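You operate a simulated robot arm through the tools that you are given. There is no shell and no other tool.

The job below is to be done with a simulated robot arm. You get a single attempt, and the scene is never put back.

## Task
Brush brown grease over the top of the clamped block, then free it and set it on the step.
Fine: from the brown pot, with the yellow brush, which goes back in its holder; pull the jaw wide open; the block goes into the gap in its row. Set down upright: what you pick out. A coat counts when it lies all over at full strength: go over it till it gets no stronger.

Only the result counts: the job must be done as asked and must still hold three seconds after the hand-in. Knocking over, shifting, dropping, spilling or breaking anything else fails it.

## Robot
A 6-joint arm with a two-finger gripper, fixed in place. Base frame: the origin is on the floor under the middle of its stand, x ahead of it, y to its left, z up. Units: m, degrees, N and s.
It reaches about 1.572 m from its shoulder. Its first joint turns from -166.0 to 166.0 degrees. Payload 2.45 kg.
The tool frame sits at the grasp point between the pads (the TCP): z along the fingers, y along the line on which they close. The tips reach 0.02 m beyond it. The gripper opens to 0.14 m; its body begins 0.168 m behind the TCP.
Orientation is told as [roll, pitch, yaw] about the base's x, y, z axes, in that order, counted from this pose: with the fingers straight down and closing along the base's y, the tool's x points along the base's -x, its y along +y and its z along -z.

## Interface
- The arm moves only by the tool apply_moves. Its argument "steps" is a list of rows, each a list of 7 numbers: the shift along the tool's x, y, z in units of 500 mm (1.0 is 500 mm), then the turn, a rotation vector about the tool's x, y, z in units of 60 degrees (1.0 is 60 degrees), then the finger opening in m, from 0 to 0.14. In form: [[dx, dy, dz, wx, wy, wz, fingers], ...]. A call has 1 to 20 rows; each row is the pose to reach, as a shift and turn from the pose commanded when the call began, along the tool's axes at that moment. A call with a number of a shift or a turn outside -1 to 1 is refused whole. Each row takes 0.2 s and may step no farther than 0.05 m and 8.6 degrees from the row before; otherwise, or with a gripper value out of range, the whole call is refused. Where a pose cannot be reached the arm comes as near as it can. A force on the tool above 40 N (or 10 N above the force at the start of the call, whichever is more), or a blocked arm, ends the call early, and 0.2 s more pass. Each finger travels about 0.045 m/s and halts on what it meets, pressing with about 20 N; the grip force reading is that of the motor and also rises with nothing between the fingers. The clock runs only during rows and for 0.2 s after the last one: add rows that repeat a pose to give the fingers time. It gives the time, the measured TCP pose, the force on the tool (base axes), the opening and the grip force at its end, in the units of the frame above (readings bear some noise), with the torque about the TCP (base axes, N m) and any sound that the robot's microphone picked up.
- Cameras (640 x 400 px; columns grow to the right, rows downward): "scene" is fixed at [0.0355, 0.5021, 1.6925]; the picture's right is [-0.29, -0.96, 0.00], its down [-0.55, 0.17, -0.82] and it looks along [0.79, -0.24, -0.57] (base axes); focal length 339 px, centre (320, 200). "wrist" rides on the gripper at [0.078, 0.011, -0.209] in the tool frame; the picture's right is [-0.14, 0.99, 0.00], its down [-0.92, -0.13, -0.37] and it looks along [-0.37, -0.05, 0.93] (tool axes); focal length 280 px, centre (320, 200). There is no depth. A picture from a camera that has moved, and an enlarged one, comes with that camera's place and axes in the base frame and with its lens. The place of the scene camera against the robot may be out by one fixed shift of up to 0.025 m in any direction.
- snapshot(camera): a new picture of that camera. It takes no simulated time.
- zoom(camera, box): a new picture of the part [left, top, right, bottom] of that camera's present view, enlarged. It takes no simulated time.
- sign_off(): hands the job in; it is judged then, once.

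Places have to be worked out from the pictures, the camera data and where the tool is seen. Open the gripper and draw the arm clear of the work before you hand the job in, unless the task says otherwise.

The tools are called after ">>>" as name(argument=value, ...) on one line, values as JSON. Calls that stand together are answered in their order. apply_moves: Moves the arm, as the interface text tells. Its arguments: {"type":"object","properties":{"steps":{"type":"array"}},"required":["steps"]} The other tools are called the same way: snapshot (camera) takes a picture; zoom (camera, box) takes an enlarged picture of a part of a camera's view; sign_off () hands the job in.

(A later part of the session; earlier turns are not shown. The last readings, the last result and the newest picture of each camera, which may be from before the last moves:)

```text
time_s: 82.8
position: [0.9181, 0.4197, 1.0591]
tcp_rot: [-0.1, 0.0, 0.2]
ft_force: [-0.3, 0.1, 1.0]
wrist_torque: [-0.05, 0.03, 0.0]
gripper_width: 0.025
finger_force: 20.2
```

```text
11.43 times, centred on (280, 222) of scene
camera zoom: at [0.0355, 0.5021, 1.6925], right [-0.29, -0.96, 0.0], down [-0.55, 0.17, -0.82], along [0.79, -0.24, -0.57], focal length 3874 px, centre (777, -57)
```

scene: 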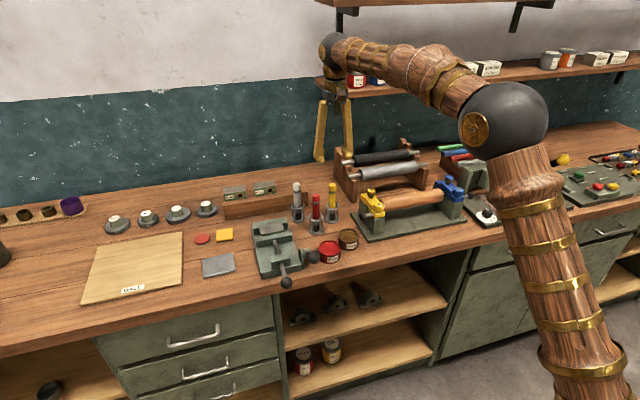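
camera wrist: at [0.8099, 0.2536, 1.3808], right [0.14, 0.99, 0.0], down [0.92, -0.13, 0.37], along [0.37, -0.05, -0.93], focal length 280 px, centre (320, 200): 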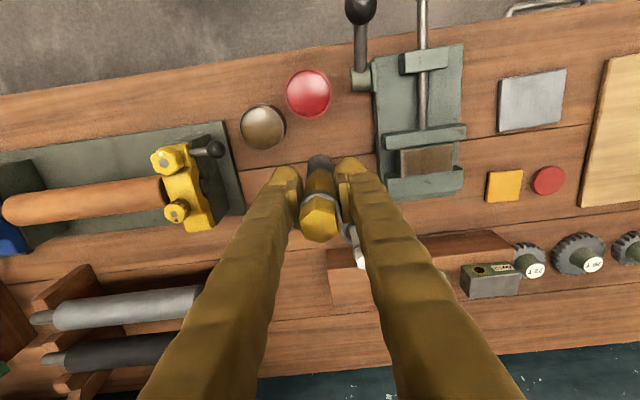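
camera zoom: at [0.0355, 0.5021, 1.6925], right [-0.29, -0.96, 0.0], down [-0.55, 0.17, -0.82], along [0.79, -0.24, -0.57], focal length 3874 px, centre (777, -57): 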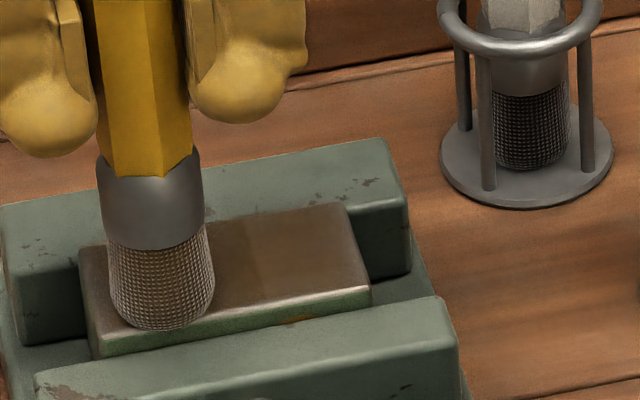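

Force 1 N; I continue from here: finish the front line and raster back toward the rear with continued slow lowering.

>>> apply_moves(steps=[[0, 0, 0.001, 0, 0, 0, 0.0], [0, 0.037, 0.0012, 0, 0, 0, 0.0], [0, 0, 0.0014, 0, 0, 0, 0.0], [0, -0.037, 0.0016, 0, 0, 0, 0.0], [0, -0.074, 0.0018, 0, 0, 0, 0.0], [0, -0.111, 0.002, 0, 0, 0, 0.0], [-0.022, -0.111, 0.002, 0, 0, 0, 0.0], [-0.022, -0.074, 0.0022, 0, 0, 0, 0.0], [-0.022, -0.037, 0.0024, 0, 0, 0, 0.0], [-0.022, 0, 0.0026, 0, 0, 0, 0.0], [-0.022, 0.037, 0.0028, 0, 0, 0, 0.0], [-0.042, 0.037, 0.003, 0, 0, 0, 0.0], [-0.042, 0, 0.0032, 0, 0, 0, 0.0], [-0.042, -0.037, 0.0034, 0, 0, 0, 0.0], [-0.042, -0.074, 0.0036, 0, 0, 0, 0.0], [-0.042, -0.111, 0.0038, 0, 0, 0, 0.0], [-0.062, -0.111, 0.004, 0, 0, 0, 0.0], [-0.062, -0.074, 0.0042, 0, 0, 0, 0.0], [-0.062, -0.037, 0.0044, 0, 0, 0, 0.0], [-0.062, 0, 0.0046, 0, 0, 0, 0.0]])

>>> zoom(camera="scene", box=[260, 205, 300, 240])

```text
time_s: 87.0
position: [0.9488, 0.4203, 1.0568]
tcp_rot: [0.0, 0.0, 0.1]
ft_force: [-0.4, -0.3, 0.1]
wrist_torque: [-0.02, -0.01, -0.01]
gripper_width: 0.0247
finger_force: 20.0
```

```text
11.43 times, centred on (280, 222) of scene
camera zoom: at [0.0355, 0.5021, 1.6925], right [-0.29, -0.96, 0.0], down [-0.55, 0.17, -0.82], along [0.79, -0.24, -0.57], focal length 3874 px, centre (777, -57)
```

zoom: 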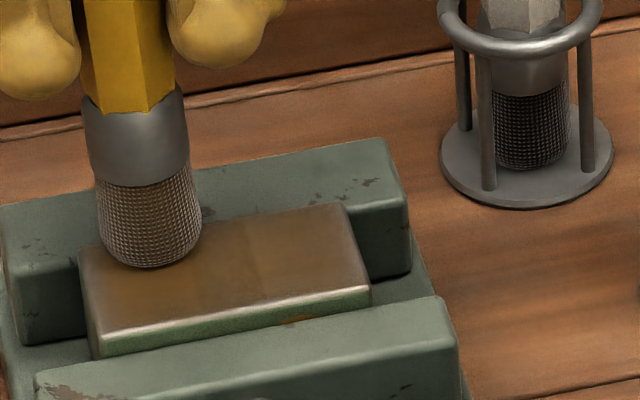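

I finish the rear line and then return to the reference view pose to compare.

>>> apply_moves(steps=[[0, 0, 0.001, 0, 0, 0, 0.0], [0, 0.037, 0.0012, 0, 0, 0, 0.0], [0, 0, 0.0014, 0, 0, 0, 0.0], [0, -0.037, 0.0016, 0, 0, 0, 0.0], [0, -0.074, 0.0018, 0, 0, 0, 0.0], [0, -0.111, 0.002, 0, 0, 0, 0.0], [0, -0.111, -0.07, 0, 0, 0, 0.0], [0, -0.111, -0.15, 0, 0, 0, 0.0], [0.03, -0.12, -0.2336, 0, 0, 0, 0.0], [0.06, -0.2, -0.2336, 0, 0, 0, 0.0], [0.09, -0.28, -0.2336, 0, 0, 0, 0.0], [0.122, -0.352, -0.2336, 0, 0, 0, 0.0], [0.122, -0.352, -0.2336, 0, 0, 0, 0.0]])

>>> zoom(camera="wrist", box=[350, 60, 510, 190])

>>> zoom(camera="scene", box=[260, 205, 300, 240])

>>> zoom(camera="scene", box=[280, 150, 350, 240])

```text
time_s: 89.8
position: [0.8893, 0.2419, 1.1728]
tcp_rot: [0.0, 0.0, 0.1]
ft_force: [-0.7, 0.4, -0.5]
wrist_torque: [-0.02, 0.01, -0.02]
gripper_width: 0.0248
finger_force: 20.0
```

```text
3.08 times, centred on (430, 125) of wrist
camera zoom: at [0.8117, 0.2532, 1.38], right [0.14, 0.99, 0.0], down [0.92, -0.13, 0.37], along [0.37, -0.05, -0.93], focal length 863 px, centre (-18, 431)
```

zoom: 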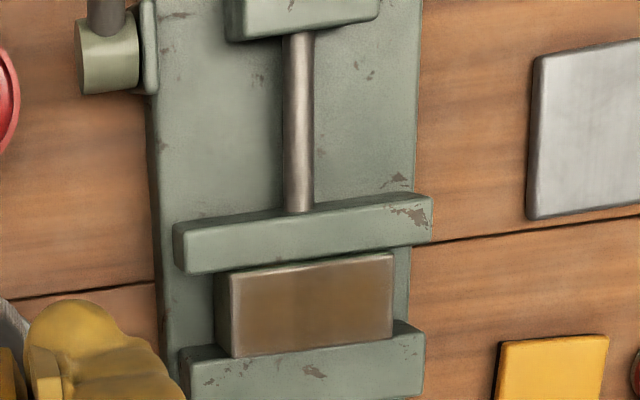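

```text
11.43 times, centred on (280, 222) of scene
camera zoom: at [0.0355, 0.5021, 1.6925], right [-0.29, -0.96, 0.0], down [-0.55, 0.17, -0.82], along [0.79, -0.24, -0.57], focal length 3874 px, centre (777, -57)
```

zoom: 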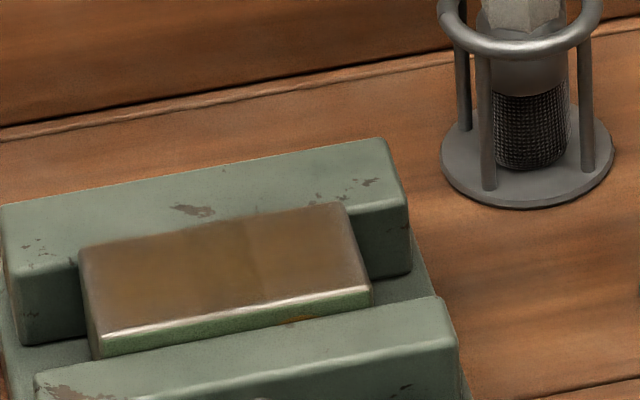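

```text
4.44 times, centred on (315, 195) of scene
camera zoom: at [0.0355, 0.5021, 1.6925], right [-0.29, -0.96, 0.0], down [-0.55, 0.17, -0.82], along [0.79, -0.24, -0.57], focal length 1507 px, centre (342, 222)
```

zoom: 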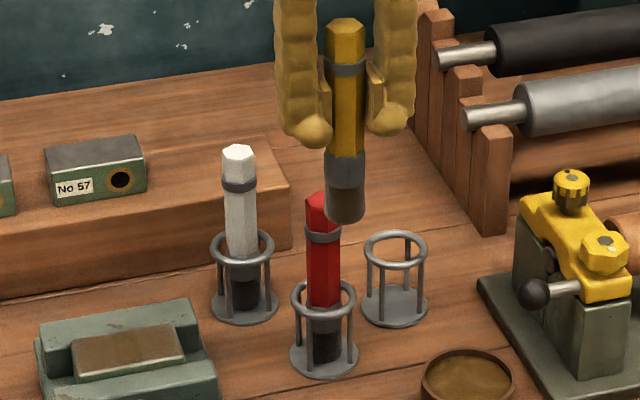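

The coat looks similar to the previous check. I zoom much closer to judge evenness and edges.

>>> zoom(camera="wrist", box=[395, 135, 465, 185])

>>> zoom(camera="scene", box=[262, 218, 296, 240])

>>> zoom(camera="wrist", box=[235, 90, 305, 150])

```text
8.00 times, centred on (430, 160) of wrist
camera zoom: at [0.8117, 0.2532, 1.38], right [0.14, 0.99, 0.0], down [0.92, -0.13, 0.37], along [0.37, -0.05, -0.93], focal length 2243 px, centre (-560, 520)
```

zoom: 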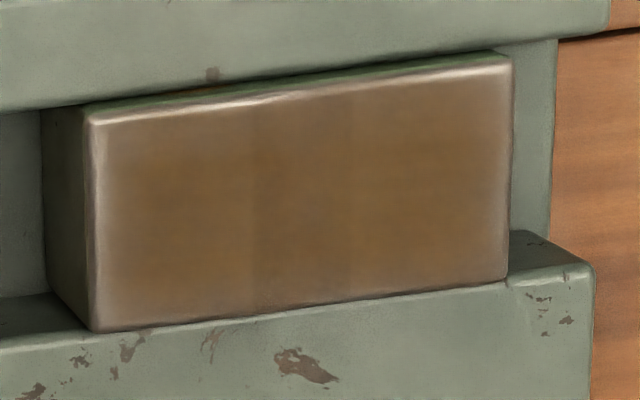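

```text
16.00 times, centred on (279, 229) of scene
camera zoom: at [0.0355, 0.5021, 1.6925], right [-0.29, -0.96, 0.0], down [-0.55, 0.17, -0.82], along [0.79, -0.24, -0.57], focal length 5424 px, centre (976, -264)
```

zoom: 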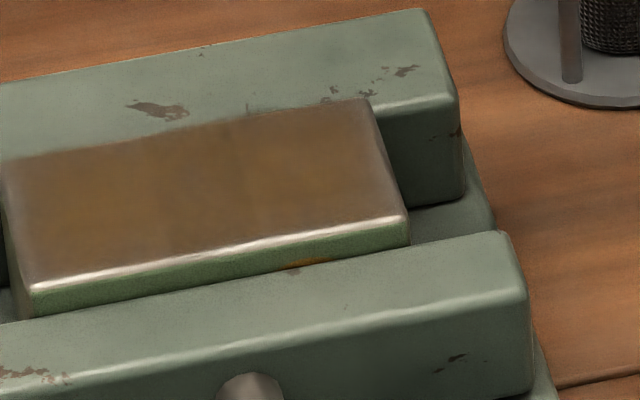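

```text
6.67 times, centred on (270, 120) of wrist
camera zoom: at [0.8117, 0.2532, 1.38], right [0.14, 0.99, 0.0], down [0.92, -0.13, 0.37], along [0.37, -0.05, -0.93], focal length 1869 px, centre (653, 733)
```

zoom: 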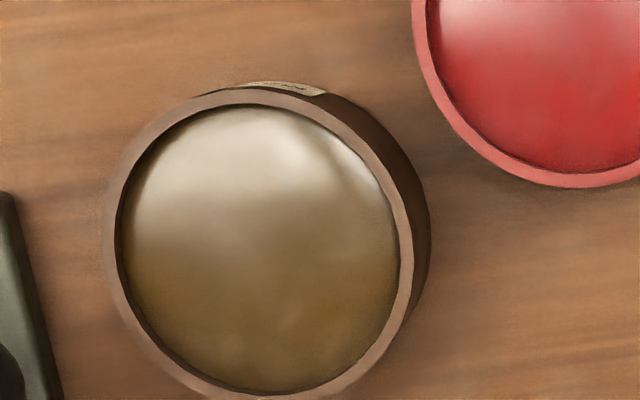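

I can't yet tell if it's saturated, so I do one more load-and-raster cycle and compare at the same pose. Back to the pot.

>>> apply_moves(steps=[[0.024, -0.06, 0, 0, 0, 0, 0.0], [0.05, -0.12, 0, 0, 0, 0, 0.0], [0.073, -0.17, 0, 0, 0, 0, 0.0], [0.073, -0.17, 0.08, 0, 0, 0, 0.0], [0.073, -0.17, 0.16, 0, 0, 0, 0.0], [0.073, -0.17, 0.24, 0, 0, 0, 0.0], [0.073, -0.17, 0.286, 0, 0, 0, 0.0], [0.073, -0.17, 0.286, 0, 0, 0, 0.0]])

>>> apply_moves(steps=[[0, 0, 0.002, 0, 0, 0, 0.0], [0, 0, 0.004, 0, 0, 0, 0.0], [0, 0, 0.004, 0, 0, 0, 0.0]])

>>> apply_moves(steps=[[0, 0, 0.002, 0, 0, 0, 0.0], [0, 0, 0.003, 0, 0, 0, 0.0], [0, 0, 0.003, 0, 0, 0, 0.0]])

>>> zoom(camera="scene", box=[320, 190, 380, 260])

```text
time_s: 91.6
position: [0.852, 0.1595, 1.0292]
tcp_rot: [0.0, 0.0, 0.0]
ft_force: [0.5, -1.1, -1.3]
wrist_torque: [0.0, 0.04, 0.0]
gripper_width: 0.025
finger_force: 19.9
```

```text
time_s: 92.4
position: [0.8518, 0.1586, 1.0275]
tcp_rot: [0.0, 0.1, 0.1]
ft_force: [0.4, 0.3, -1.4]
wrist_torque: [0.02, 0.0, -0.01]
gripper_width: 0.0246
finger_force: 19.7
```

```text
time_s: 93.2
position: [0.8516, 0.1599, 1.0279]
tcp_rot: [0.0, -0.1, 0.2]
ft_force: [0.0, 1.0, 0.4]
wrist_torque: [0.02, 0.03, -0.02]
gripper_width: 0.0249
finger_force: 20.1
```

```text
5.71 times, centred on (350, 225) of scene
camera zoom: at [0.0355, 0.5021, 1.6925], right [-0.29, -0.96, 0.0], down [-0.55, 0.17, -0.82], along [0.79, -0.24, -0.57], focal length 1937 px, centre (149, 57)
```

zoom: 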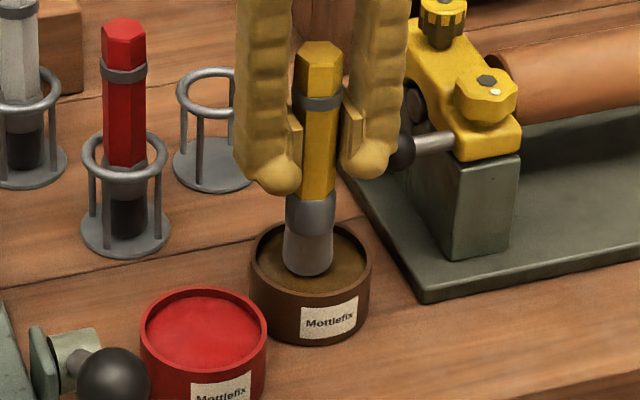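

Light contact. A touch deeper with dwell, then lift and go to the block.

>>> apply_moves(steps=[[0, 0, 0.0016, 0, 0, 0, 0.0], [0, 0, 0.0016, 0, 0, 0, 0.0], [0, 0, 0.0016, 0, 0, 0, 0.0]])

>>> apply_moves(steps=[[0, 0, -0.05, 0, 0, 0, 0.0], [0, 0, -0.12, 0, 0, 0, 0.0], [0, 0, -0.19, 0, 0, 0, 0.0], [0, 0, -0.28, 0, 0, 0, 0.0], [-0.025, 0.066, -0.28, 0, 0, 0, 0.0], [-0.05, 0.136, -0.28, 0, 0, 0, 0.0], [-0.075, 0.206, -0.28, 0, 0, 0, 0.0], [-0.1, 0.276, -0.28, 0, 0, 0, 0.0], [-0.12, 0.346, -0.28, 0, 0, 0, 0.0], [-0.145, 0.416, -0.28, 0, 0, 0, 0.0], [-0.165, 0.484, -0.28, 0, 0, 0, 0.0], [-0.165, 0.484, -0.2, 0, 0, 0, 0.0], [-0.165, 0.484, -0.12, 0, 0, 0, 0.0], [-0.165, 0.484, -0.07, 0, 0, 0, 0.0], [-0.165, 0.484, -0.066, 0, 0, 0, 0.0]])

```text
time_s: 94.0
position: [0.8525, 0.1585, 1.0281]
tcp_rot: [0.0, 0.1, 0.1]
ft_force: [0.6, 0.2, 0.0]
wrist_torque: [-0.01, -0.03, 0.02]
gripper_width: 0.0247
finger_force: 19.6
```

```text
time_s: 97.2
position: [0.9344, 0.4011, 1.0605]
tcp_rot: [0.0, 0.1, 0.1]
ft_force: [-0.7, -0.6, 0.0]
wrist_torque: [0.01, -0.01, 0.01]
gripper_width: 0.025
finger_force: 19.7
```

I check bristle colour after that dip.

>>> zoom(camera="scene", box=[260, 205, 300, 240])

```text
11.43 times, centred on (280, 222) of scene
camera zoom: at [0.0355, 0.5021, 1.6925], right [-0.29, -0.96, 0.0], down [-0.55, 0.17, -0.82], along [0.79, -0.24, -0.57], focal length 3874 px, centre (777, -57)
```

zoom: 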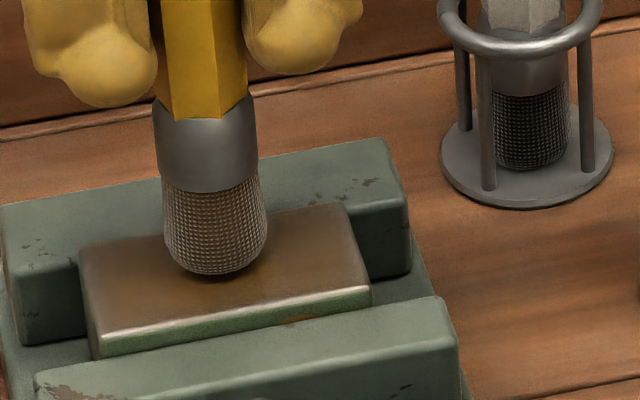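

Bristles remain brown-loaded. Lower to contact in small steps.

>>> apply_moves(steps=[[0, 0, 0.003, 0, 0, 0, 0.0], [0, 0, 0.006, 0, 0, 0, 0.0], [0, 0, 0.006, 0, 0, 0, 0.0]])

>>> apply_moves(steps=[[0, 0, 0.001, 0, 0, 0, 0.0], [0, 0, 0.002, 0, 0, 0, 0.0], [0, 0, 0.002, 0, 0, 0, 0.0]])

```text
time_s: 98.0
position: [0.9354, 0.4005, 1.0577]
tcp_rot: [0.1, 0.1, 0.2]
ft_force: [-0.6, -0.4, -0.6]
wrist_torque: [0.01, 0.02, 0.02]
gripper_width: 0.025
finger_force: 20.7
```

```text
time_s: 98.8
position: [0.934, 0.4019, 1.0565]
tcp_rot: [0.1, 0.0, 0.1]
ft_force: [0.7, -0.7, 4.7]
wrist_torque: [0.01, -0.09, -0.01]
gripper_width: 0.0246
finger_force: 20.2
```

Contact 4.7 N. Raster again, extended to the edges (x ±17, y ±38 mm), with gentle lowering.

>>> apply_moves(steps=[[-0.034, 0.038, 0.0004, 0, 0, 0, 0.0], [-0.034, 0.076, 0.0006, 0, 0, 0, 0.0], [-0.034, 0.038, 0.0006, 0, 0, 0, 0.0], [-0.034, 0, 0.0008, 0, 0, 0, 0.0], [-0.034, -0.038, 0.0008, 0, 0, 0, 0.0], [-0.034, -0.076, 0.001, 0, 0, 0, 0.0], [-0.012, -0.076, 0.001, 0, 0, 0, 0.0], [-0.012, -0.038, 0.0012, 0, 0, 0, 0.0], [-0.012, 0, 0.0012, 0, 0, 0, 0.0], [-0.012, 0.038, 0.0014, 0, 0, 0, 0.0], [-0.012, 0.076, 0.0014, 0, 0, 0, 0.0], [0.012, 0.076, 0.0016, 0, 0, 0, 0.0], [0.012, 0.038, 0.0016, 0, 0, 0, 0.0], [0.012, 0, 0.0018, 0, 0, 0, 0.0], [0.012, -0.038, 0.002, 0, 0, 0, 0.0], [0.012, -0.076, 0.0022, 0, 0, 0, 0.0], [0.034, -0.076, 0.0026, 0, 0, 0, 0.0], [0.034, -0.038, 0.003, 0, 0, 0, 0.0], [0.034, 0, 0.0032, 0, 0, 0, 0.0], [0.034, 0.038, 0.0034, 0, 0, 0, 0.0]])

>>> apply_moves(steps=[[0, 0, 0.001, 0, 0, 0, 0.0], [0, 0.038, 0.0012, 0, 0, 0, 0.0], [0, 0, 0.0014, 0, 0, 0, 0.0], [0, -0.038, 0.0016, 0, 0, 0, 0.0], [0, -0.076, 0.0018, 0, 0, 0, 0.0], [0, -0.114, 0.002, 0, 0, 0, 0.0], [0, -0.076, 0.002, 0, 0, 0, 0.0], [0, -0.038, 0.0022, 0, 0, 0, 0.0], [0, 0, 0.0022, 0, 0, 0, 0.0], [0, 0.038, 0.0024, 0, 0, 0, 0.0], [-0.022, 0.038, 0.0024, 0, 0, 0, 0.0], [-0.044, 0.038, 0.0026, 0, 0, 0, 0.0], [-0.068, 0.038, 0.0028, 0, 0, 0, 0.0], [-0.068, 0, 0.003, 0, 0, 0, 0.0], [-0.068, -0.038, 0.0032, 0, 0, 0, 0.0], [-0.068, -0.076, 0.0034, 0, 0, 0, 0.0], [-0.068, -0.114, 0.0036, 0, 0, 0, 0.0], [-0.044, -0.114, 0.0038, 0, 0, 0, 0.0], [-0.022, -0.114, 0.004, 0, 0, 0, 0.0], [0, -0.114, 0.0042, 0, 0, 0, 0.0]])

>>> zoom(camera="scene", box=[260, 205, 300, 240])

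```text
time_s: 103.0
position: [0.9176, 0.4168, 1.0539]
tcp_rot: [0.0, -0.1, 0.0]
ft_force: [0.0, -6.4, 22.0]
wrist_torque: [-0.34, -0.07, -0.06]
gripper_width: 0.0247
finger_force: 19.7
```

```text
time_s: 107.2
position: [0.9176, 0.363, 1.0516]
tcp_rot: [0.0, 0.1, 0.2]
ft_force: [-0.4, 0.9, -1.2]
wrist_torque: [-0.02, 0.01, -0.01]
gripper_width: 0.0249
finger_force: 20.0
```

```text
11.43 times, centred on (280, 222) of scene
camera zoom: at [0.0355, 0.5021, 1.6925], right [-0.29, -0.96, 0.0], down [-0.55, 0.17, -0.82], along [0.79, -0.24, -0.57], focal length 3874 px, centre (777, -57)
```

zoom: 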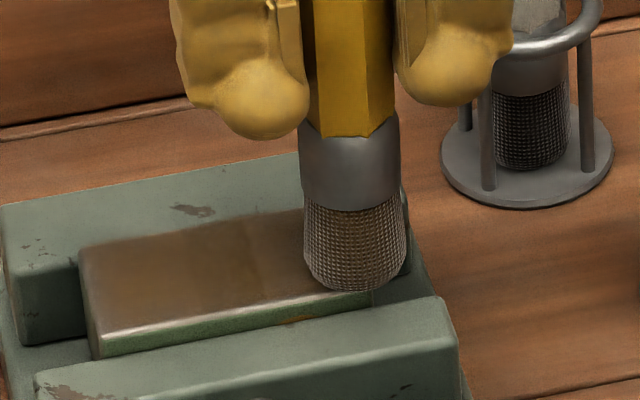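

Strong contact on that pass (22 N). I lift and go to the reference pose to compare the coat.

>>> apply_moves(steps=[[0, 0, -0.07, 0, 0, 0, 0.0], [0, 0, -0.16, 0, 0, 0, 0.0], [0.01, -0.02, -0.2442, 0, 0, 0, 0.0], [0.03, -0.1, -0.2442, 0, 0, 0, 0.0], [0.045, -0.18, -0.2442, 0, 0, 0, 0.0], [0.058, -0.238, -0.2442, 0, 0, 0, 0.0], [0.058, -0.238, -0.2442, 0, 0, 0, 0.0]])

>>> zoom(camera="wrist", box=[395, 135, 465, 185])

>>> zoom(camera="scene", box=[262, 218, 296, 240])

>>> zoom(camera="scene", box=[280, 150, 350, 240])

```text
time_s: 108.8
position: [0.8862, 0.2441, 1.1738]
tcp_rot: [0.0, 0.0, 0.1]
ft_force: [-0.5, -0.1, -0.1]
wrist_torque: [0.03, 0.02, 0.03]
gripper_width: 0.0247
finger_force: 19.6
```

```text
8.00 times, centred on (430, 160) of wrist
camera zoom: at [0.8081, 0.2545, 1.3821], right [0.14, 0.99, 0.0], down [0.92, -0.13, 0.37], along [0.37, -0.05, -0.93], focal length 2243 px, centre (-560, 520)
```

zoom: 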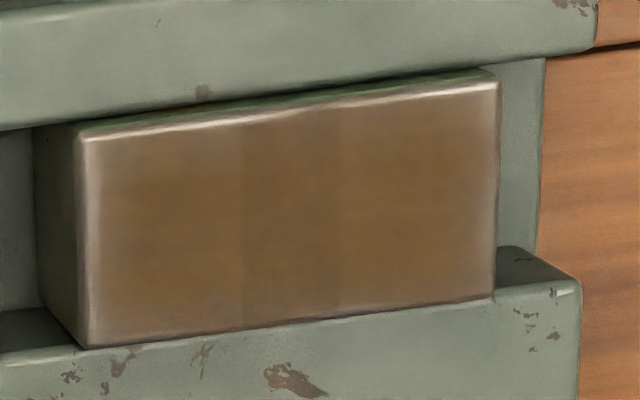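

```text
16.00 times, centred on (279, 229) of scene
camera zoom: at [0.0355, 0.5021, 1.6925], right [-0.29, -0.96, 0.0], down [-0.55, 0.17, -0.82], along [0.79, -0.24, -0.57], focal length 5424 px, centre (976, -264)
```

zoom: 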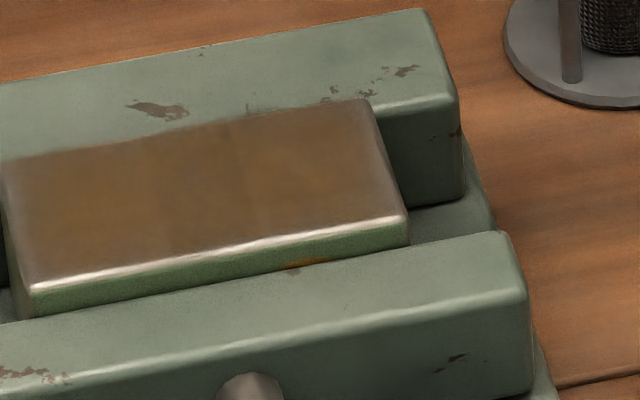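

```text
4.44 times, centred on (315, 195) of scene
camera zoom: at [0.0355, 0.5021, 1.6925], right [-0.29, -0.96, 0.0], down [-0.55, 0.17, -0.82], along [0.79, -0.24, -0.57], focal length 1507 px, centre (342, 222)
```

zoom: 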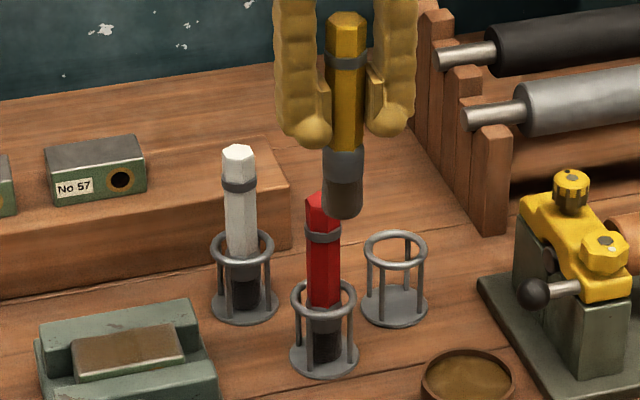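

The coat is more uniform now, with the middle strip looking a shade darker than the ends. One more load, then I'll concentrate on the ends and edges.

>>> apply_moves(steps=[[0.024, -0.06, 0, 0, 0, 0, 0.0], [0.05, -0.12, 0, 0, 0, 0, 0.0], [0.073, -0.17, 0, 0, 0, 0, 0.0], [0.073, -0.17, 0.08, 0, 0, 0, 0.0], [0.073, -0.17, 0.16, 0, 0, 0, 0.0], [0.073, -0.17, 0.24, 0, 0, 0, 0.0], [0.073, -0.17, 0.298, 0, 0, 0, 0.0], [0.073, -0.17, 0.298, 0, 0, 0, 0.0]])

>>> apply_moves(steps=[[0, 0, 0.002, 0, 0, 0, 0.0], [0, 0, 0.004, 0, 0, 0, 0.0], [0, 0, 0.004, 0, 0, 0, 0.0]])

>>> zoom(camera="scene", box=[320, 190, 380, 260])

```text
time_s: 110.6
position: [0.8514, 0.1581, 1.0253]
tcp_rot: [0.0, 0.1, 0.1]
ft_force: [-0.2, -0.2, -0.7]
wrist_torque: [0.01, 0.01, -0.01]
gripper_width: 0.0251
finger_force: 19.9
```

```text
time_s: 111.4
position: [0.8526, 0.1568, 1.0232]
tcp_rot: [0.0, 0.0, 0.1]
ft_force: [0.6, -0.3, -0.7]
wrist_torque: [0.01, 0.02, -0.02]
gripper_width: 0.0249
finger_force: 20.5
```

```text
5.71 times, centred on (350, 225) of scene
camera zoom: at [0.0355, 0.5021, 1.6925], right [-0.29, -0.96, 0.0], down [-0.55, 0.17, -0.82], along [0.79, -0.24, -0.57], focal length 1937 px, centre (149, 57)
```

zoom: 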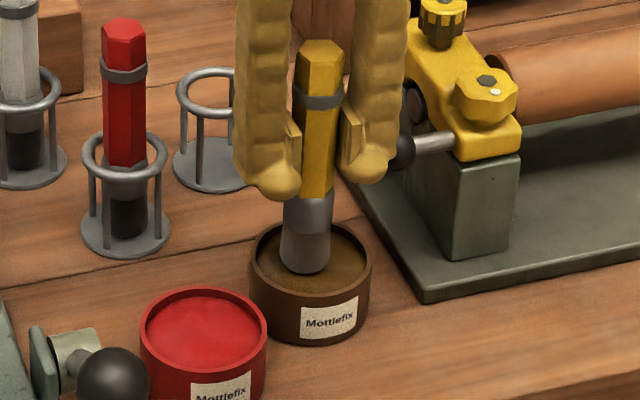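

>>> apply_moves(steps=[[0, 0.004, 0.002, 0, 0, 0, 0.0], [0, 0.004, 0.003, 0, 0, 0, 0.0], [0, 0.004, 0.003, 0, 0, 0, 0.0]])

```text
time_s: 112.2
position: [0.8517, 0.1595, 1.0224]
tcp_rot: [0.1, 0.0, 0.0]
ft_force: [1.6, 0.3, 4.3]
wrist_torque: [0.02, -0.06, 0.04]
gripper_width: 0.0251
finger_force: 19.6
```

Contact 4.3 N. Dwell, lift, carry to the block and lower to just above contact.

>>> apply_moves(steps=[[0, 0, 0, 0, 0, 0, 0.0], [0, 0, 0, 0, 0, 0, 0.0], [0, 0, -0.05, 0, 0, 0, 0.0], [0, 0, -0.12, 0, 0, 0, 0.0], [0, 0, -0.2, 0, 0, 0, 0.0], [0, 0, -0.29, 0, 0, 0, 0.0], [-0.025, 0.066, -0.29, 0, 0, 0, 0.0], [-0.05, 0.136, -0.29, 0, 0, 0, 0.0], [-0.075, 0.206, -0.29, 0, 0, 0, 0.0], [-0.1, 0.276, -0.29, 0, 0, 0, 0.0], [-0.12, 0.346, -0.29, 0, 0, 0, 0.0], [-0.145, 0.416, -0.29, 0, 0, 0, 0.0], [-0.165, 0.48, -0.29, 0, 0, 0, 0.0], [-0.165, 0.48, -0.21, 0, 0, 0, 0.0], [-0.165, 0.48, -0.13, 0, 0, 0, 0.0], [-0.165, 0.48, -0.07, 0, 0, 0, 0.0], [-0.165, 0.48, -0.066, 0, 0, 0, 0.0]])

>>> apply_moves(steps=[[0, 0, 0.002, 0, 0, 0, 0.0], [0, 0, 0.004, 0, 0, 0, 0.0], [0, 0, 0.004, 0, 0, 0, 0.0]])

>>> apply_moves(steps=[[0, 0, 0.001, 0, 0, 0, 0.0], [0, 0, 0.002, 0, 0, 0, 0.0], [0, 0, 0.002, 0, 0, 0, 0.0]])

```text
time_s: 115.8
position: [0.9341, 0.4015, 1.0565]
tcp_rot: [0.0, 0.0, 0.0]
ft_force: [0.3, -0.3, 0.3]
wrist_torque: [0.0, -0.01, -0.02]
gripper_width: 0.0248
finger_force: 19.8
```

```text
time_s: 116.6
position: [0.9336, 0.4017, 1.0541]
tcp_rot: [0.0, 0.0, 0.2]
ft_force: [0.2, -0.2, -0.7]
wrist_torque: [0.0, 0.02, -0.01]
gripper_width: 0.0248
finger_force: 20.0
```

```text
time_s: 117.4
position: [0.9343, 0.4006, 1.0517]
tcp_rot: [-0.1, 0.0, 0.0]
ft_force: [-0.6, 0.2, -0.8]
wrist_torque: [-0.02, -0.01, 0.01]
gripper_width: 0.0248
finger_force: 19.8
```

>>> apply_moves(steps=[[0, 0, 0.001, 0, 0, 0, 0.0], [0, 0, 0.0016, 0, 0, 0, 0.0], [0, 0, 0.0016, 0, 0, 0, 0.0]])

```text
time_s: 118.2
position: [0.9354, 0.4005, 1.0513]
tcp_rot: [0.0, 0.0, 0.1]
ft_force: [-1.8, 2.6, 10.3]
wrist_torque: [0.07, 0.11, -0.04]
gripper_width: 0.0252
finger_force: 20.7
```

Contact 10 N. Now strokes concentrating on the two ends and the edges.

>>> apply_moves(steps=[[0, 0.03, 0.0001, 0, 0, 0, 0.0], [0, 0.054, 0.0002, 0, 0, 0, 0.0], [-0.034, 0.054, 0.0004, 0, 0, 0, 0.0], [-0.034, 0.074, 0.0006, 0, 0, 0, 0.0], [0, 0.074, 0.0008, 0, 0, 0, 0.0], [0.034, 0.074, 0.001, 0, 0, 0, 0.0], [0.034, 0.054, 0.0012, 0, 0, 0, 0.0], [0.034, 0.026, 0.0014, 0, 0, 0, 0.0], [0.034, 0, 0.0016, 0, 0, 0, 0.0], [0.034, -0.026, 0.0018, 0, 0, 0, 0.0], [0.034, -0.052, 0.002, 0, 0, 0, 0.0], [0.034, -0.074, 0.0022, 0, 0, 0, 0.0], [0, -0.074, 0.0024, 0, 0, 0, 0.0], [-0.034, -0.074, 0.0026, 0, 0, 0, 0.0], [-0.034, -0.052, 0.0028, 0, 0, 0, 0.0], [0, -0.052, 0.003, 0, 0, 0, 0.0], [-0.01, -0.026, 0.0032, 0, 0, 0, 0.0], [-0.034, -0.026, 0.0034, 0, 0, 0, 0.0], [-0.034, 0, 0.0036, 0, 0, 0, 0.0], [0, 0, 0.0038, 0, 0, 0, 0.0]])

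>>> apply_moves(steps=[[-0.012, 0.037, 0.0004, 0, 0, 0, 0.0], [-0.012, 0.074, 0.0006, 0, 0, 0, 0.0], [-0.034, 0.074, 0.0008, 0, 0, 0, 0.0], [-0.034, 0.037, 0.001, 0, 0, 0, 0.0], [-0.034, 0, 0.0012, 0, 0, 0, 0.0], [-0.034, -0.037, 0.0014, 0, 0, 0, 0.0], [-0.034, -0.074, 0.0016, 0, 0, 0, 0.0], [-0.012, -0.074, 0.0018, 0, 0, 0, 0.0], [-0.012, -0.037, 0.002, 0, 0, 0, 0.0], [-0.012, 0, 0.0022, 0, 0, 0, 0.0], [0.012, 0.037, 0.0024, 0, 0, 0, 0.0], [0.012, 0.074, 0.0026, 0, 0, 0, 0.0], [0.034, 0.074, 0.0028, 0, 0, 0, 0.0], [0.034, 0.037, 0.003, 0, 0, 0, 0.0], [0.034, 0, 0.0032, 0, 0, 0, 0.0], [0.034, -0.037, 0.0034, 0, 0, 0, 0.0], [0.034, -0.074, 0.0036, 0, 0, 0, 0.0], [0.012, -0.074, 0.0038, 0, 0, 0, 0.0], [0.012, -0.037, 0.004, 0, 0, 0, 0.0], [0.012, 0, 0.0042, 0, 0, 0, 0.0]])

>>> zoom(camera="scene", box=[260, 205, 300, 240])

```text
time_s: 122.4
position: [0.9336, 0.4014, 1.0493]
tcp_rot: [0.0, 0.0, 0.1]
ft_force: [0.3, -0.3, 1.0]
wrist_torque: [0.06, 0.01, 0.03]
gripper_width: 0.0248
finger_force: 19.9
```

```text
time_s: 126.6
position: [0.9273, 0.4014, 1.046]
tcp_rot: [0.0, 0.0, 0.1]
ft_force: [-0.6, -0.9, 0.0]
wrist_torque: [0.04, 0.0, 0.0]
gripper_width: 0.0249
finger_force: 19.7
```

```text
11.43 times, centred on (280, 222) of scene
camera zoom: at [0.0355, 0.5021, 1.6925], right [-0.29, -0.96, 0.0], down [-0.55, 0.17, -0.82], along [0.79, -0.24, -0.57], focal length 3874 px, centre (777, -57)
```

zoom: 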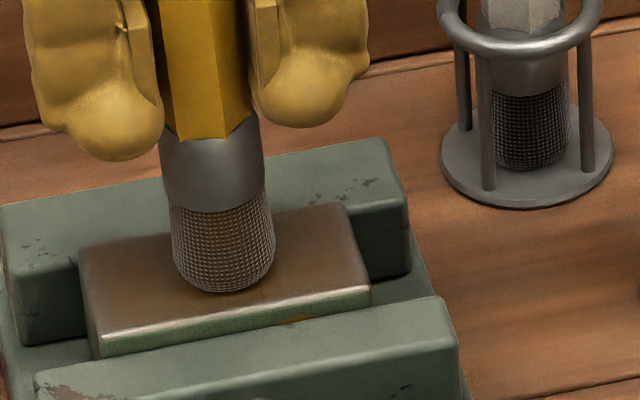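

Contact remained light. Lift and compare at the reference pose again.

>>> apply_moves(steps=[[0, 0, -0.07, 0, 0, 0, 0.0], [0, 0, -0.16, 0, 0, 0, 0.0], [0, 0, -0.2546, 0, 0, 0, 0.0], [0.02, -0.08, -0.2546, 0, 0, 0, 0.0], [0.04, -0.16, -0.2546, 0, 0, 0, 0.0], [0.06, -0.24, -0.2546, 0, 0, 0, 0.0], [0.08, -0.314, -0.2546, 0, 0, 0, 0.0], [0.08, -0.314, -0.2546, 0, 0, 0, 0.0]])

>>> zoom(camera="wrist", box=[395, 135, 465, 185])

>>> zoom(camera="scene", box=[262, 218, 296, 240])

>>> zoom(camera="scene", box=[290, 130, 360, 220])

```text
time_s: 128.4
position: [0.8901, 0.2446, 1.1749]
tcp_rot: [-0.1, 0.0, 0.0]
ft_force: [-1.0, 0.3, 0.4]
wrist_torque: [0.01, 0.0, -0.02]
gripper_width: 0.025
finger_force: 20.0
```

```text
8.00 times, centred on (430, 160) of wrist
camera zoom: at [0.8113, 0.2545, 1.3829], right [0.14, 0.99, 0.0], down [0.92, -0.13, 0.37], along [0.37, -0.05, -0.93], focal length 2243 px, centre (-560, 520)
```

zoom: 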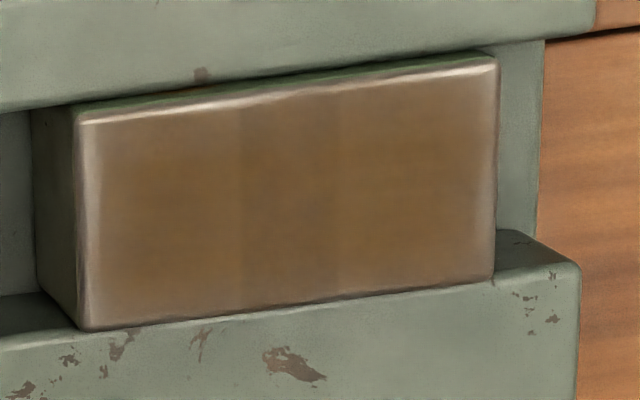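

```text
16.00 times, centred on (279, 229) of scene
camera zoom: at [0.0355, 0.5021, 1.6925], right [-0.29, -0.96, 0.0], down [-0.55, 0.17, -0.82], along [0.79, -0.24, -0.57], focal length 5424 px, centre (976, -264)
```

zoom: 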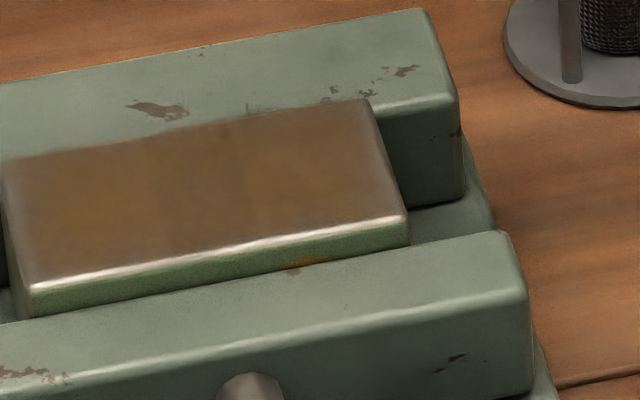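

```text
4.44 times, centred on (325, 175) of scene
camera zoom: at [0.0355, 0.5021, 1.6925], right [-0.29, -0.96, 0.0], down [-0.55, 0.17, -0.82], along [0.79, -0.24, -0.57], focal length 1507 px, centre (298, 311)
```

zoom: 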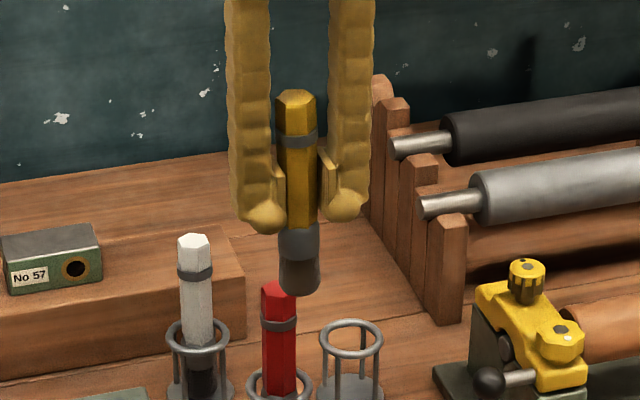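

The coat looks unchanged from the last check – a sign of saturation. I examine the corners and ends at high magnification.

>>> zoom(camera="wrist", box=[398, 145, 430, 178])

>>> zoom(camera="wrist", box=[428, 140, 460, 173])

>>> zoom(camera="scene", box=[226, 182, 262, 202])

```text
12.12 times, centred on (414, 162) of wrist
camera zoom: at [0.8113, 0.2545, 1.3829], right [0.14, 0.99, 0.0], down [0.92, -0.13, 0.37], along [0.37, -0.05, -0.93], focal length 3399 px, centre (-819, 667)
```

zoom: 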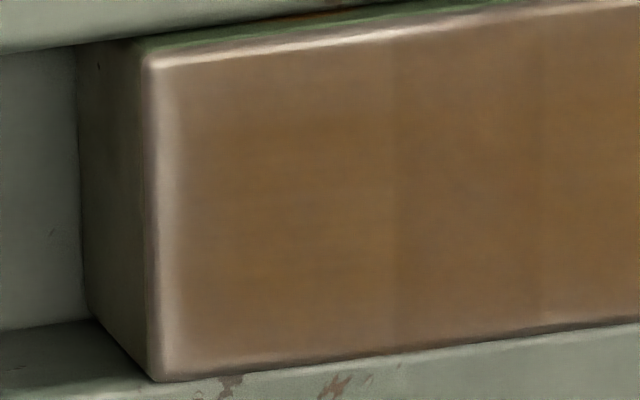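

```text
12.12 times, centred on (444, 156) of wrist
camera zoom: at [0.8113, 0.2545, 1.3829], right [0.14, 0.99, 0.0], down [0.92, -0.13, 0.37], along [0.37, -0.05, -0.93], focal length 3399 px, centre (-1183, 727)
```

zoom: 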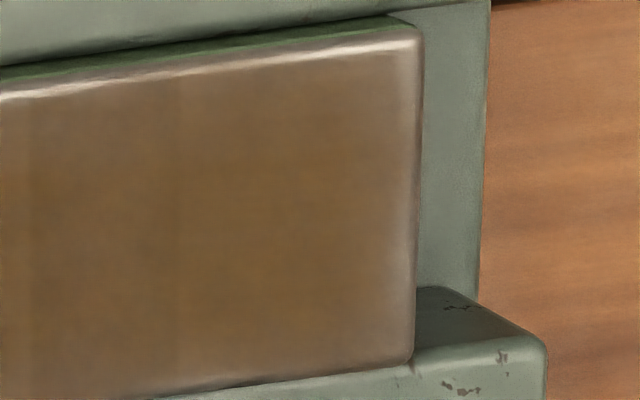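

```text
16.00 times, centred on (244, 192) of scene
camera zoom: at [0.0355, 0.5021, 1.6925], right [-0.29, -0.96, 0.0], down [-0.55, 0.17, -0.82], along [0.79, -0.24, -0.57], focal length 5424 px, centre (1536, 328)
```

zoom: 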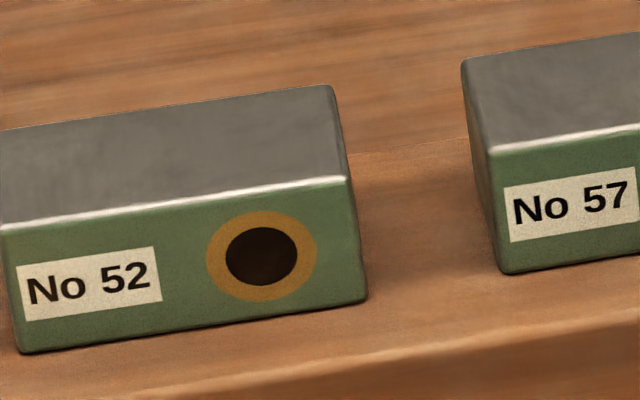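

The remaining faint edge fade looks like the coat's own soft border. To be certain, I'll re-seat the brush (it has crept ~30 mm up in the grip) in its holder, re-grip it, and do one more round. First hover over the empty yellow holder.

>>> apply_moves(steps=[[-0.06, -0.04, 0, 0, 0, 0, 0.0], [-0.12, -0.08, 0, 0, 0, 0, 0.0], [-0.18, -0.12, 0, 0, 0, 0, 0.0], [-0.225, -0.157, 0, 0, 0, 0, 0.0], [-0.225, -0.157, 0, 0, 0, 0, 0.0], [-0.225, -0.157, 0, 0, 0, 0, 0.0], [-0.225, -0.157, 0, 0, 0, 0, 0.0]])

>>> zoom(camera="scene", box=[290, 130, 370, 225])

>>> zoom(camera="wrist", box=[270, 100, 380, 230])

```text
time_s: 130.0
position: [1.0032, 0.1659, 1.1728]
tcp_rot: [0.0, -0.1, 0.1]
ft_force: [0.0, -0.5, -0.5]
wrist_torque: [0.02, 0.01, 0.01]
gripper_width: 0.0247
finger_force: 19.9
```

```text
4.21 times, centred on (330, 178) of scene
camera zoom: at [0.0355, 0.5021, 1.6925], right [-0.29, -0.96, 0.0], down [-0.55, 0.17, -0.82], along [0.79, -0.24, -0.57], focal length 1427 px, centre (278, 295)
```

zoom: 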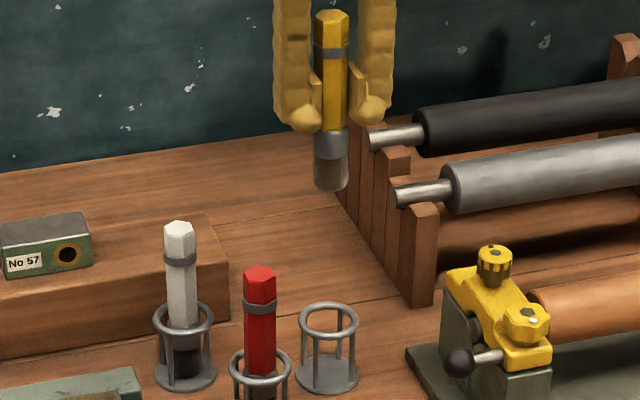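

```text
3.08 times, centred on (325, 165) of wrist
camera zoom: at [0.9247, 0.1764, 1.3814], right [0.14, 0.99, 0.0], down [0.92, -0.13, 0.37], along [0.37, -0.05, -0.93], focal length 863 px, centre (305, 308)
```

zoom: 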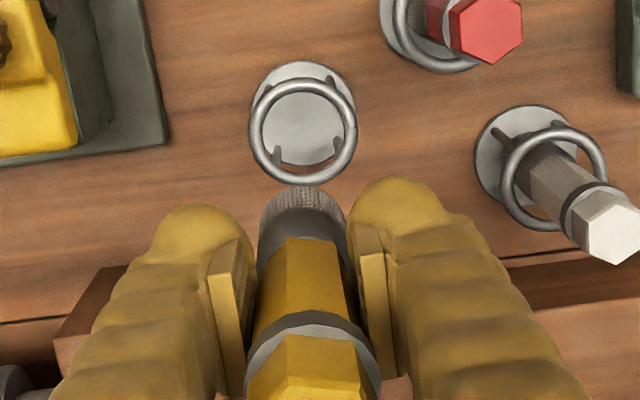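

Holder ring is at (1.0005, 0.164), matching my commanded position. I lower the brush to just above the ring and re-check.

>>> apply_moves(steps=[[0, 0, 0.06, 0, 0, 0, 0.0], [0, 0, 0.12, 0, 0, 0, 0.0], [0, 0, 0.18, 0, 0, 0, 0.0], [0, 0, 0.216, 0, 0, 0, 0.0], [0, 0, 0.216, 0, 0, 0, 0.0], [0, 0, 0.216, 0, 0, 0, 0.0]])

>>> zoom(camera="scene", box=[300, 160, 370, 230])

>>> zoom(camera="wrist", box=[270, 100, 380, 230])

```text
time_s: 131.4
position: [1.002, 0.1654, 1.0652]
tcp_rot: [0.0, 0.0, 0.1]
ft_force: [-0.5, -0.3, 0.1]
wrist_torque: [-0.02, -0.01, 0.0]
gripper_width: 0.0247
finger_force: 19.9
```

```text
5.71 times, centred on (335, 195) of scene
camera zoom: at [0.0355, 0.5021, 1.6925], right [-0.29, -0.96, 0.0], down [-0.55, 0.17, -0.82], along [0.79, -0.24, -0.57], focal length 1937 px, centre (234, 229)
```

zoom: 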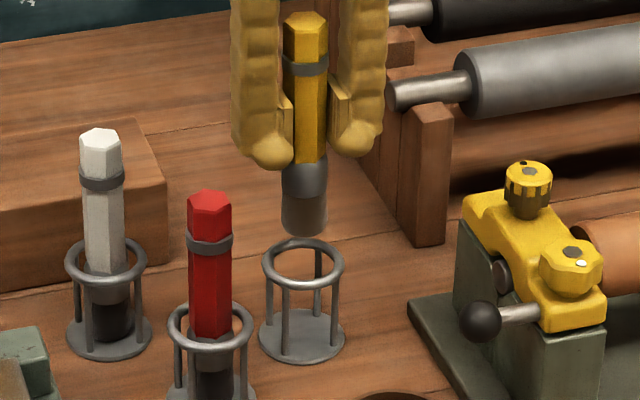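

```text
3.08 times, centred on (325, 165) of wrist
camera zoom: at [0.9244, 0.175, 1.2726], right [0.14, 0.99, 0.0], down [0.92, -0.13, 0.37], along [0.37, -0.05, -0.93], focal length 863 px, centre (305, 308)
```

zoom: 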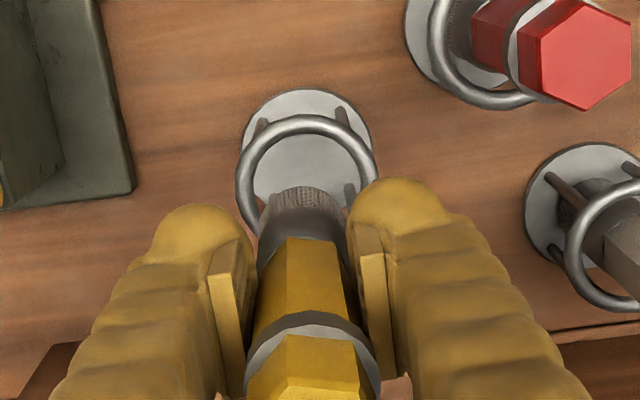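

Brush is aligned above the ring. I lower it through the ring, stopping above the base and watching force.

>>> apply_moves(steps=[[0.002, 0, 0.03, 0, 0, 0, 0.0], [0.002, 0, 0.06, 0, 0, 0, 0.0], [0.002, 0, 0.09, 0, 0, 0, 0.0], [0.002, 0, 0.12, 0, 0, 0, 0.0], [0.002, 0, 0.13, 0, 0, 0, 0.0], [0.002, 0, 0.13, 0, 0, 0, 0.0]])

>>> zoom(camera="scene", box=[300, 160, 370, 230])

```text
time_s: 132.8
position: [0.9988, 0.1651, 1.0014]
tcp_rot: [-0.1, 0.1, 0.1]
ft_force: [-5.8, 5.7, 14.7]
wrist_torque: [0.15, -0.09, 0.0]
gripper_width: 0.0259
finger_force: 20.6
```

```text
5.71 times, centred on (335, 195) of scene
camera zoom: at [0.0355, 0.5021, 1.6925], right [-0.29, -0.96, 0.0], down [-0.55, 0.17, -0.82], along [0.79, -0.24, -0.57], focal length 1937 px, centre (234, 229)
```

zoom: 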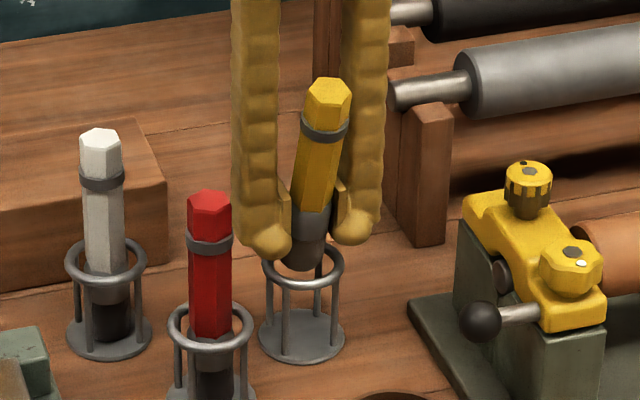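

The brush caught on the ring: it's tilted and slid up in the grip. I look closely from the wrist camera before doing anything.

>>> snapshot(camera="wrist")

>>> zoom(camera="wrist", box=[250, 110, 390, 290])

>>> zoom(camera="scene", box=[315, 170, 355, 225])

```text
taken
camera wrist: at [0.9206, 0.1755, 1.209], right [0.14, 0.99, 0.0], down [0.92, -0.13, 0.37], along [0.37, -0.05, -0.93], focal length 280 px, centre (320, 200)
```

wrist: 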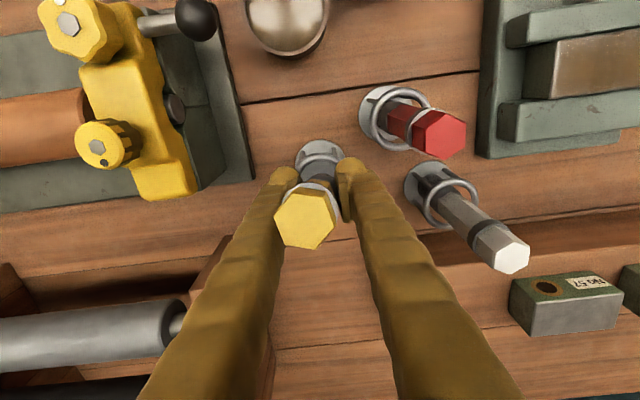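

```text
2.22 times, centred on (320, 200) of wrist
camera zoom: at [0.9206, 0.1755, 1.209], right [0.14, 0.99, 0.0], down [0.92, -0.13, 0.37], along [0.37, -0.05, -0.93], focal length 623 px, centre (320, 200)
```

zoom: 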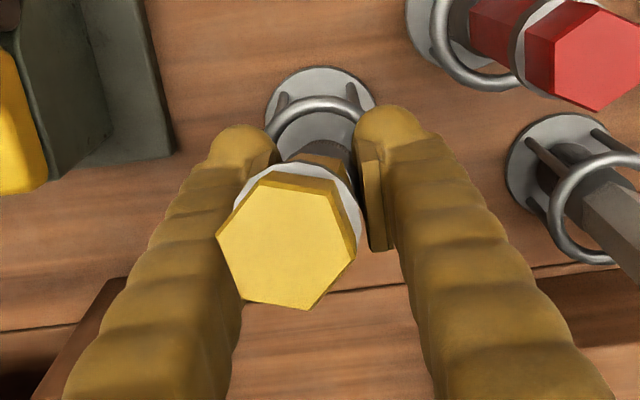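

```text
7.27 times, centred on (335, 198) of scene
camera zoom: at [0.0355, 0.5021, 1.6925], right [-0.29, -0.96, 0.0], down [-0.55, 0.17, -0.82], along [0.79, -0.24, -0.57], focal length 2465 px, centre (211, 218)
```

zoom: 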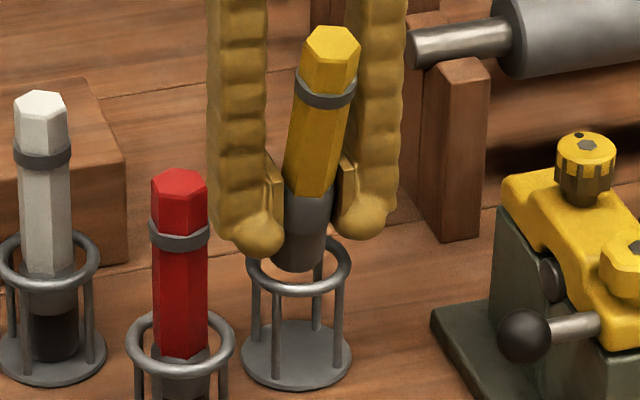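

The brush has pivoted ~15° about the pinch (y) axis, top toward the robot, bottom resting on the ring's far rim. I lift straight up slowly to clear the holder.

>>> apply_moves(steps=[[0, 0, -0.01, 0, 0, 0, 0.0], [0, 0, -0.03, 0, 0, 0, 0.0], [0, 0, -0.06, 0, 0, 0, 0.0], [0, 0, -0.1, 0, 0, 0, 0.0], [0, 0, -0.15, 0, 0, 0, 0.0], [0, 0, -0.2, 0, 0, 0, 0.0], [0, 0, -0.2, 0, 0, 0, 0.0]])

>>> snapshot(camera="wrist")

>>> zoom(camera="scene", box=[295, 125, 375, 230])

>>> zoom(camera="wrist", box=[250, 110, 390, 290])

```text
time_s: 134.4
position: [0.9989, 0.1668, 1.1018]
tcp_rot: [0.1, 0.0, 0.1]
ft_force: [0.1, 0.0, -0.2]
wrist_torque: [-0.01, -0.02, -0.02]
gripper_width: 0.0255
finger_force: 20.5
```

```text
taken
camera wrist: at [0.9212, 0.1773, 1.3098], right [0.14, 0.99, 0.0], down [0.92, -0.13, 0.37], along [0.37, -0.05, -0.93], focal length 280 px, centre (320, 200)
```

wrist: 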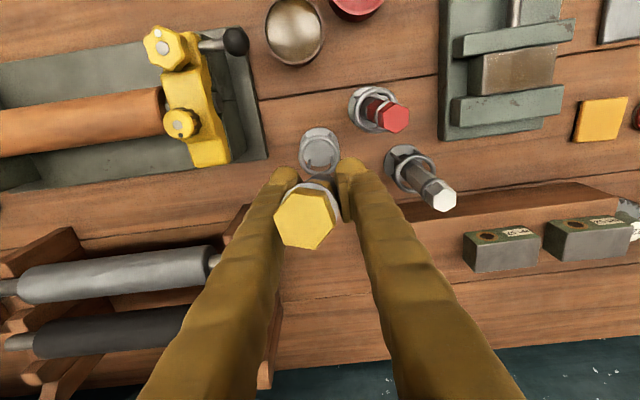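

```text
3.81 times, centred on (335, 178) of scene
camera zoom: at [0.0355, 0.5021, 1.6925], right [-0.29, -0.96, 0.0], down [-0.55, 0.17, -0.82], along [0.79, -0.24, -0.57], focal length 1291 px, centre (263, 286)
```

zoom: 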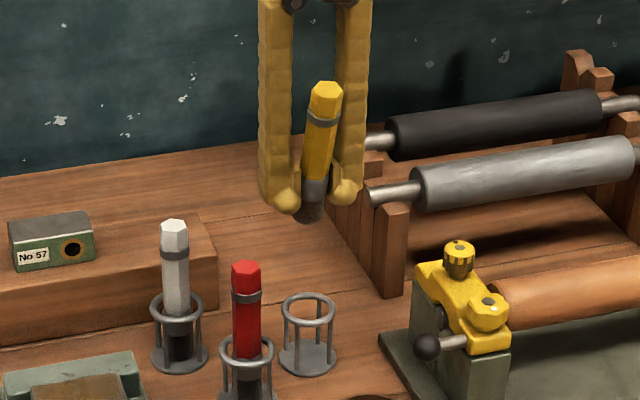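

```text
2.22 times, centred on (320, 200) of wrist
camera zoom: at [0.9212, 0.1773, 1.3098], right [0.14, 0.99, 0.0], down [0.92, -0.13, 0.37], along [0.37, -0.05, -0.93], focal length 623 px, centre (320, 200)
```

zoom: 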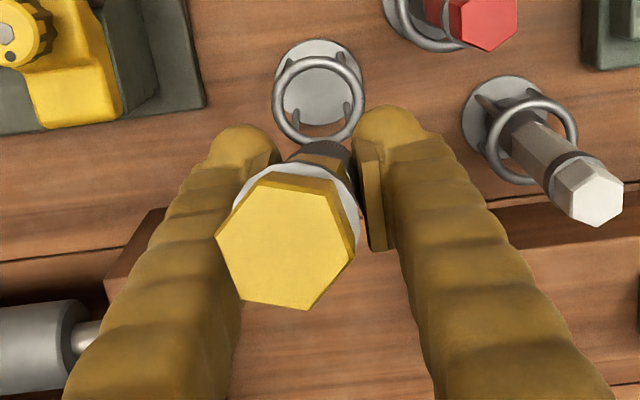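

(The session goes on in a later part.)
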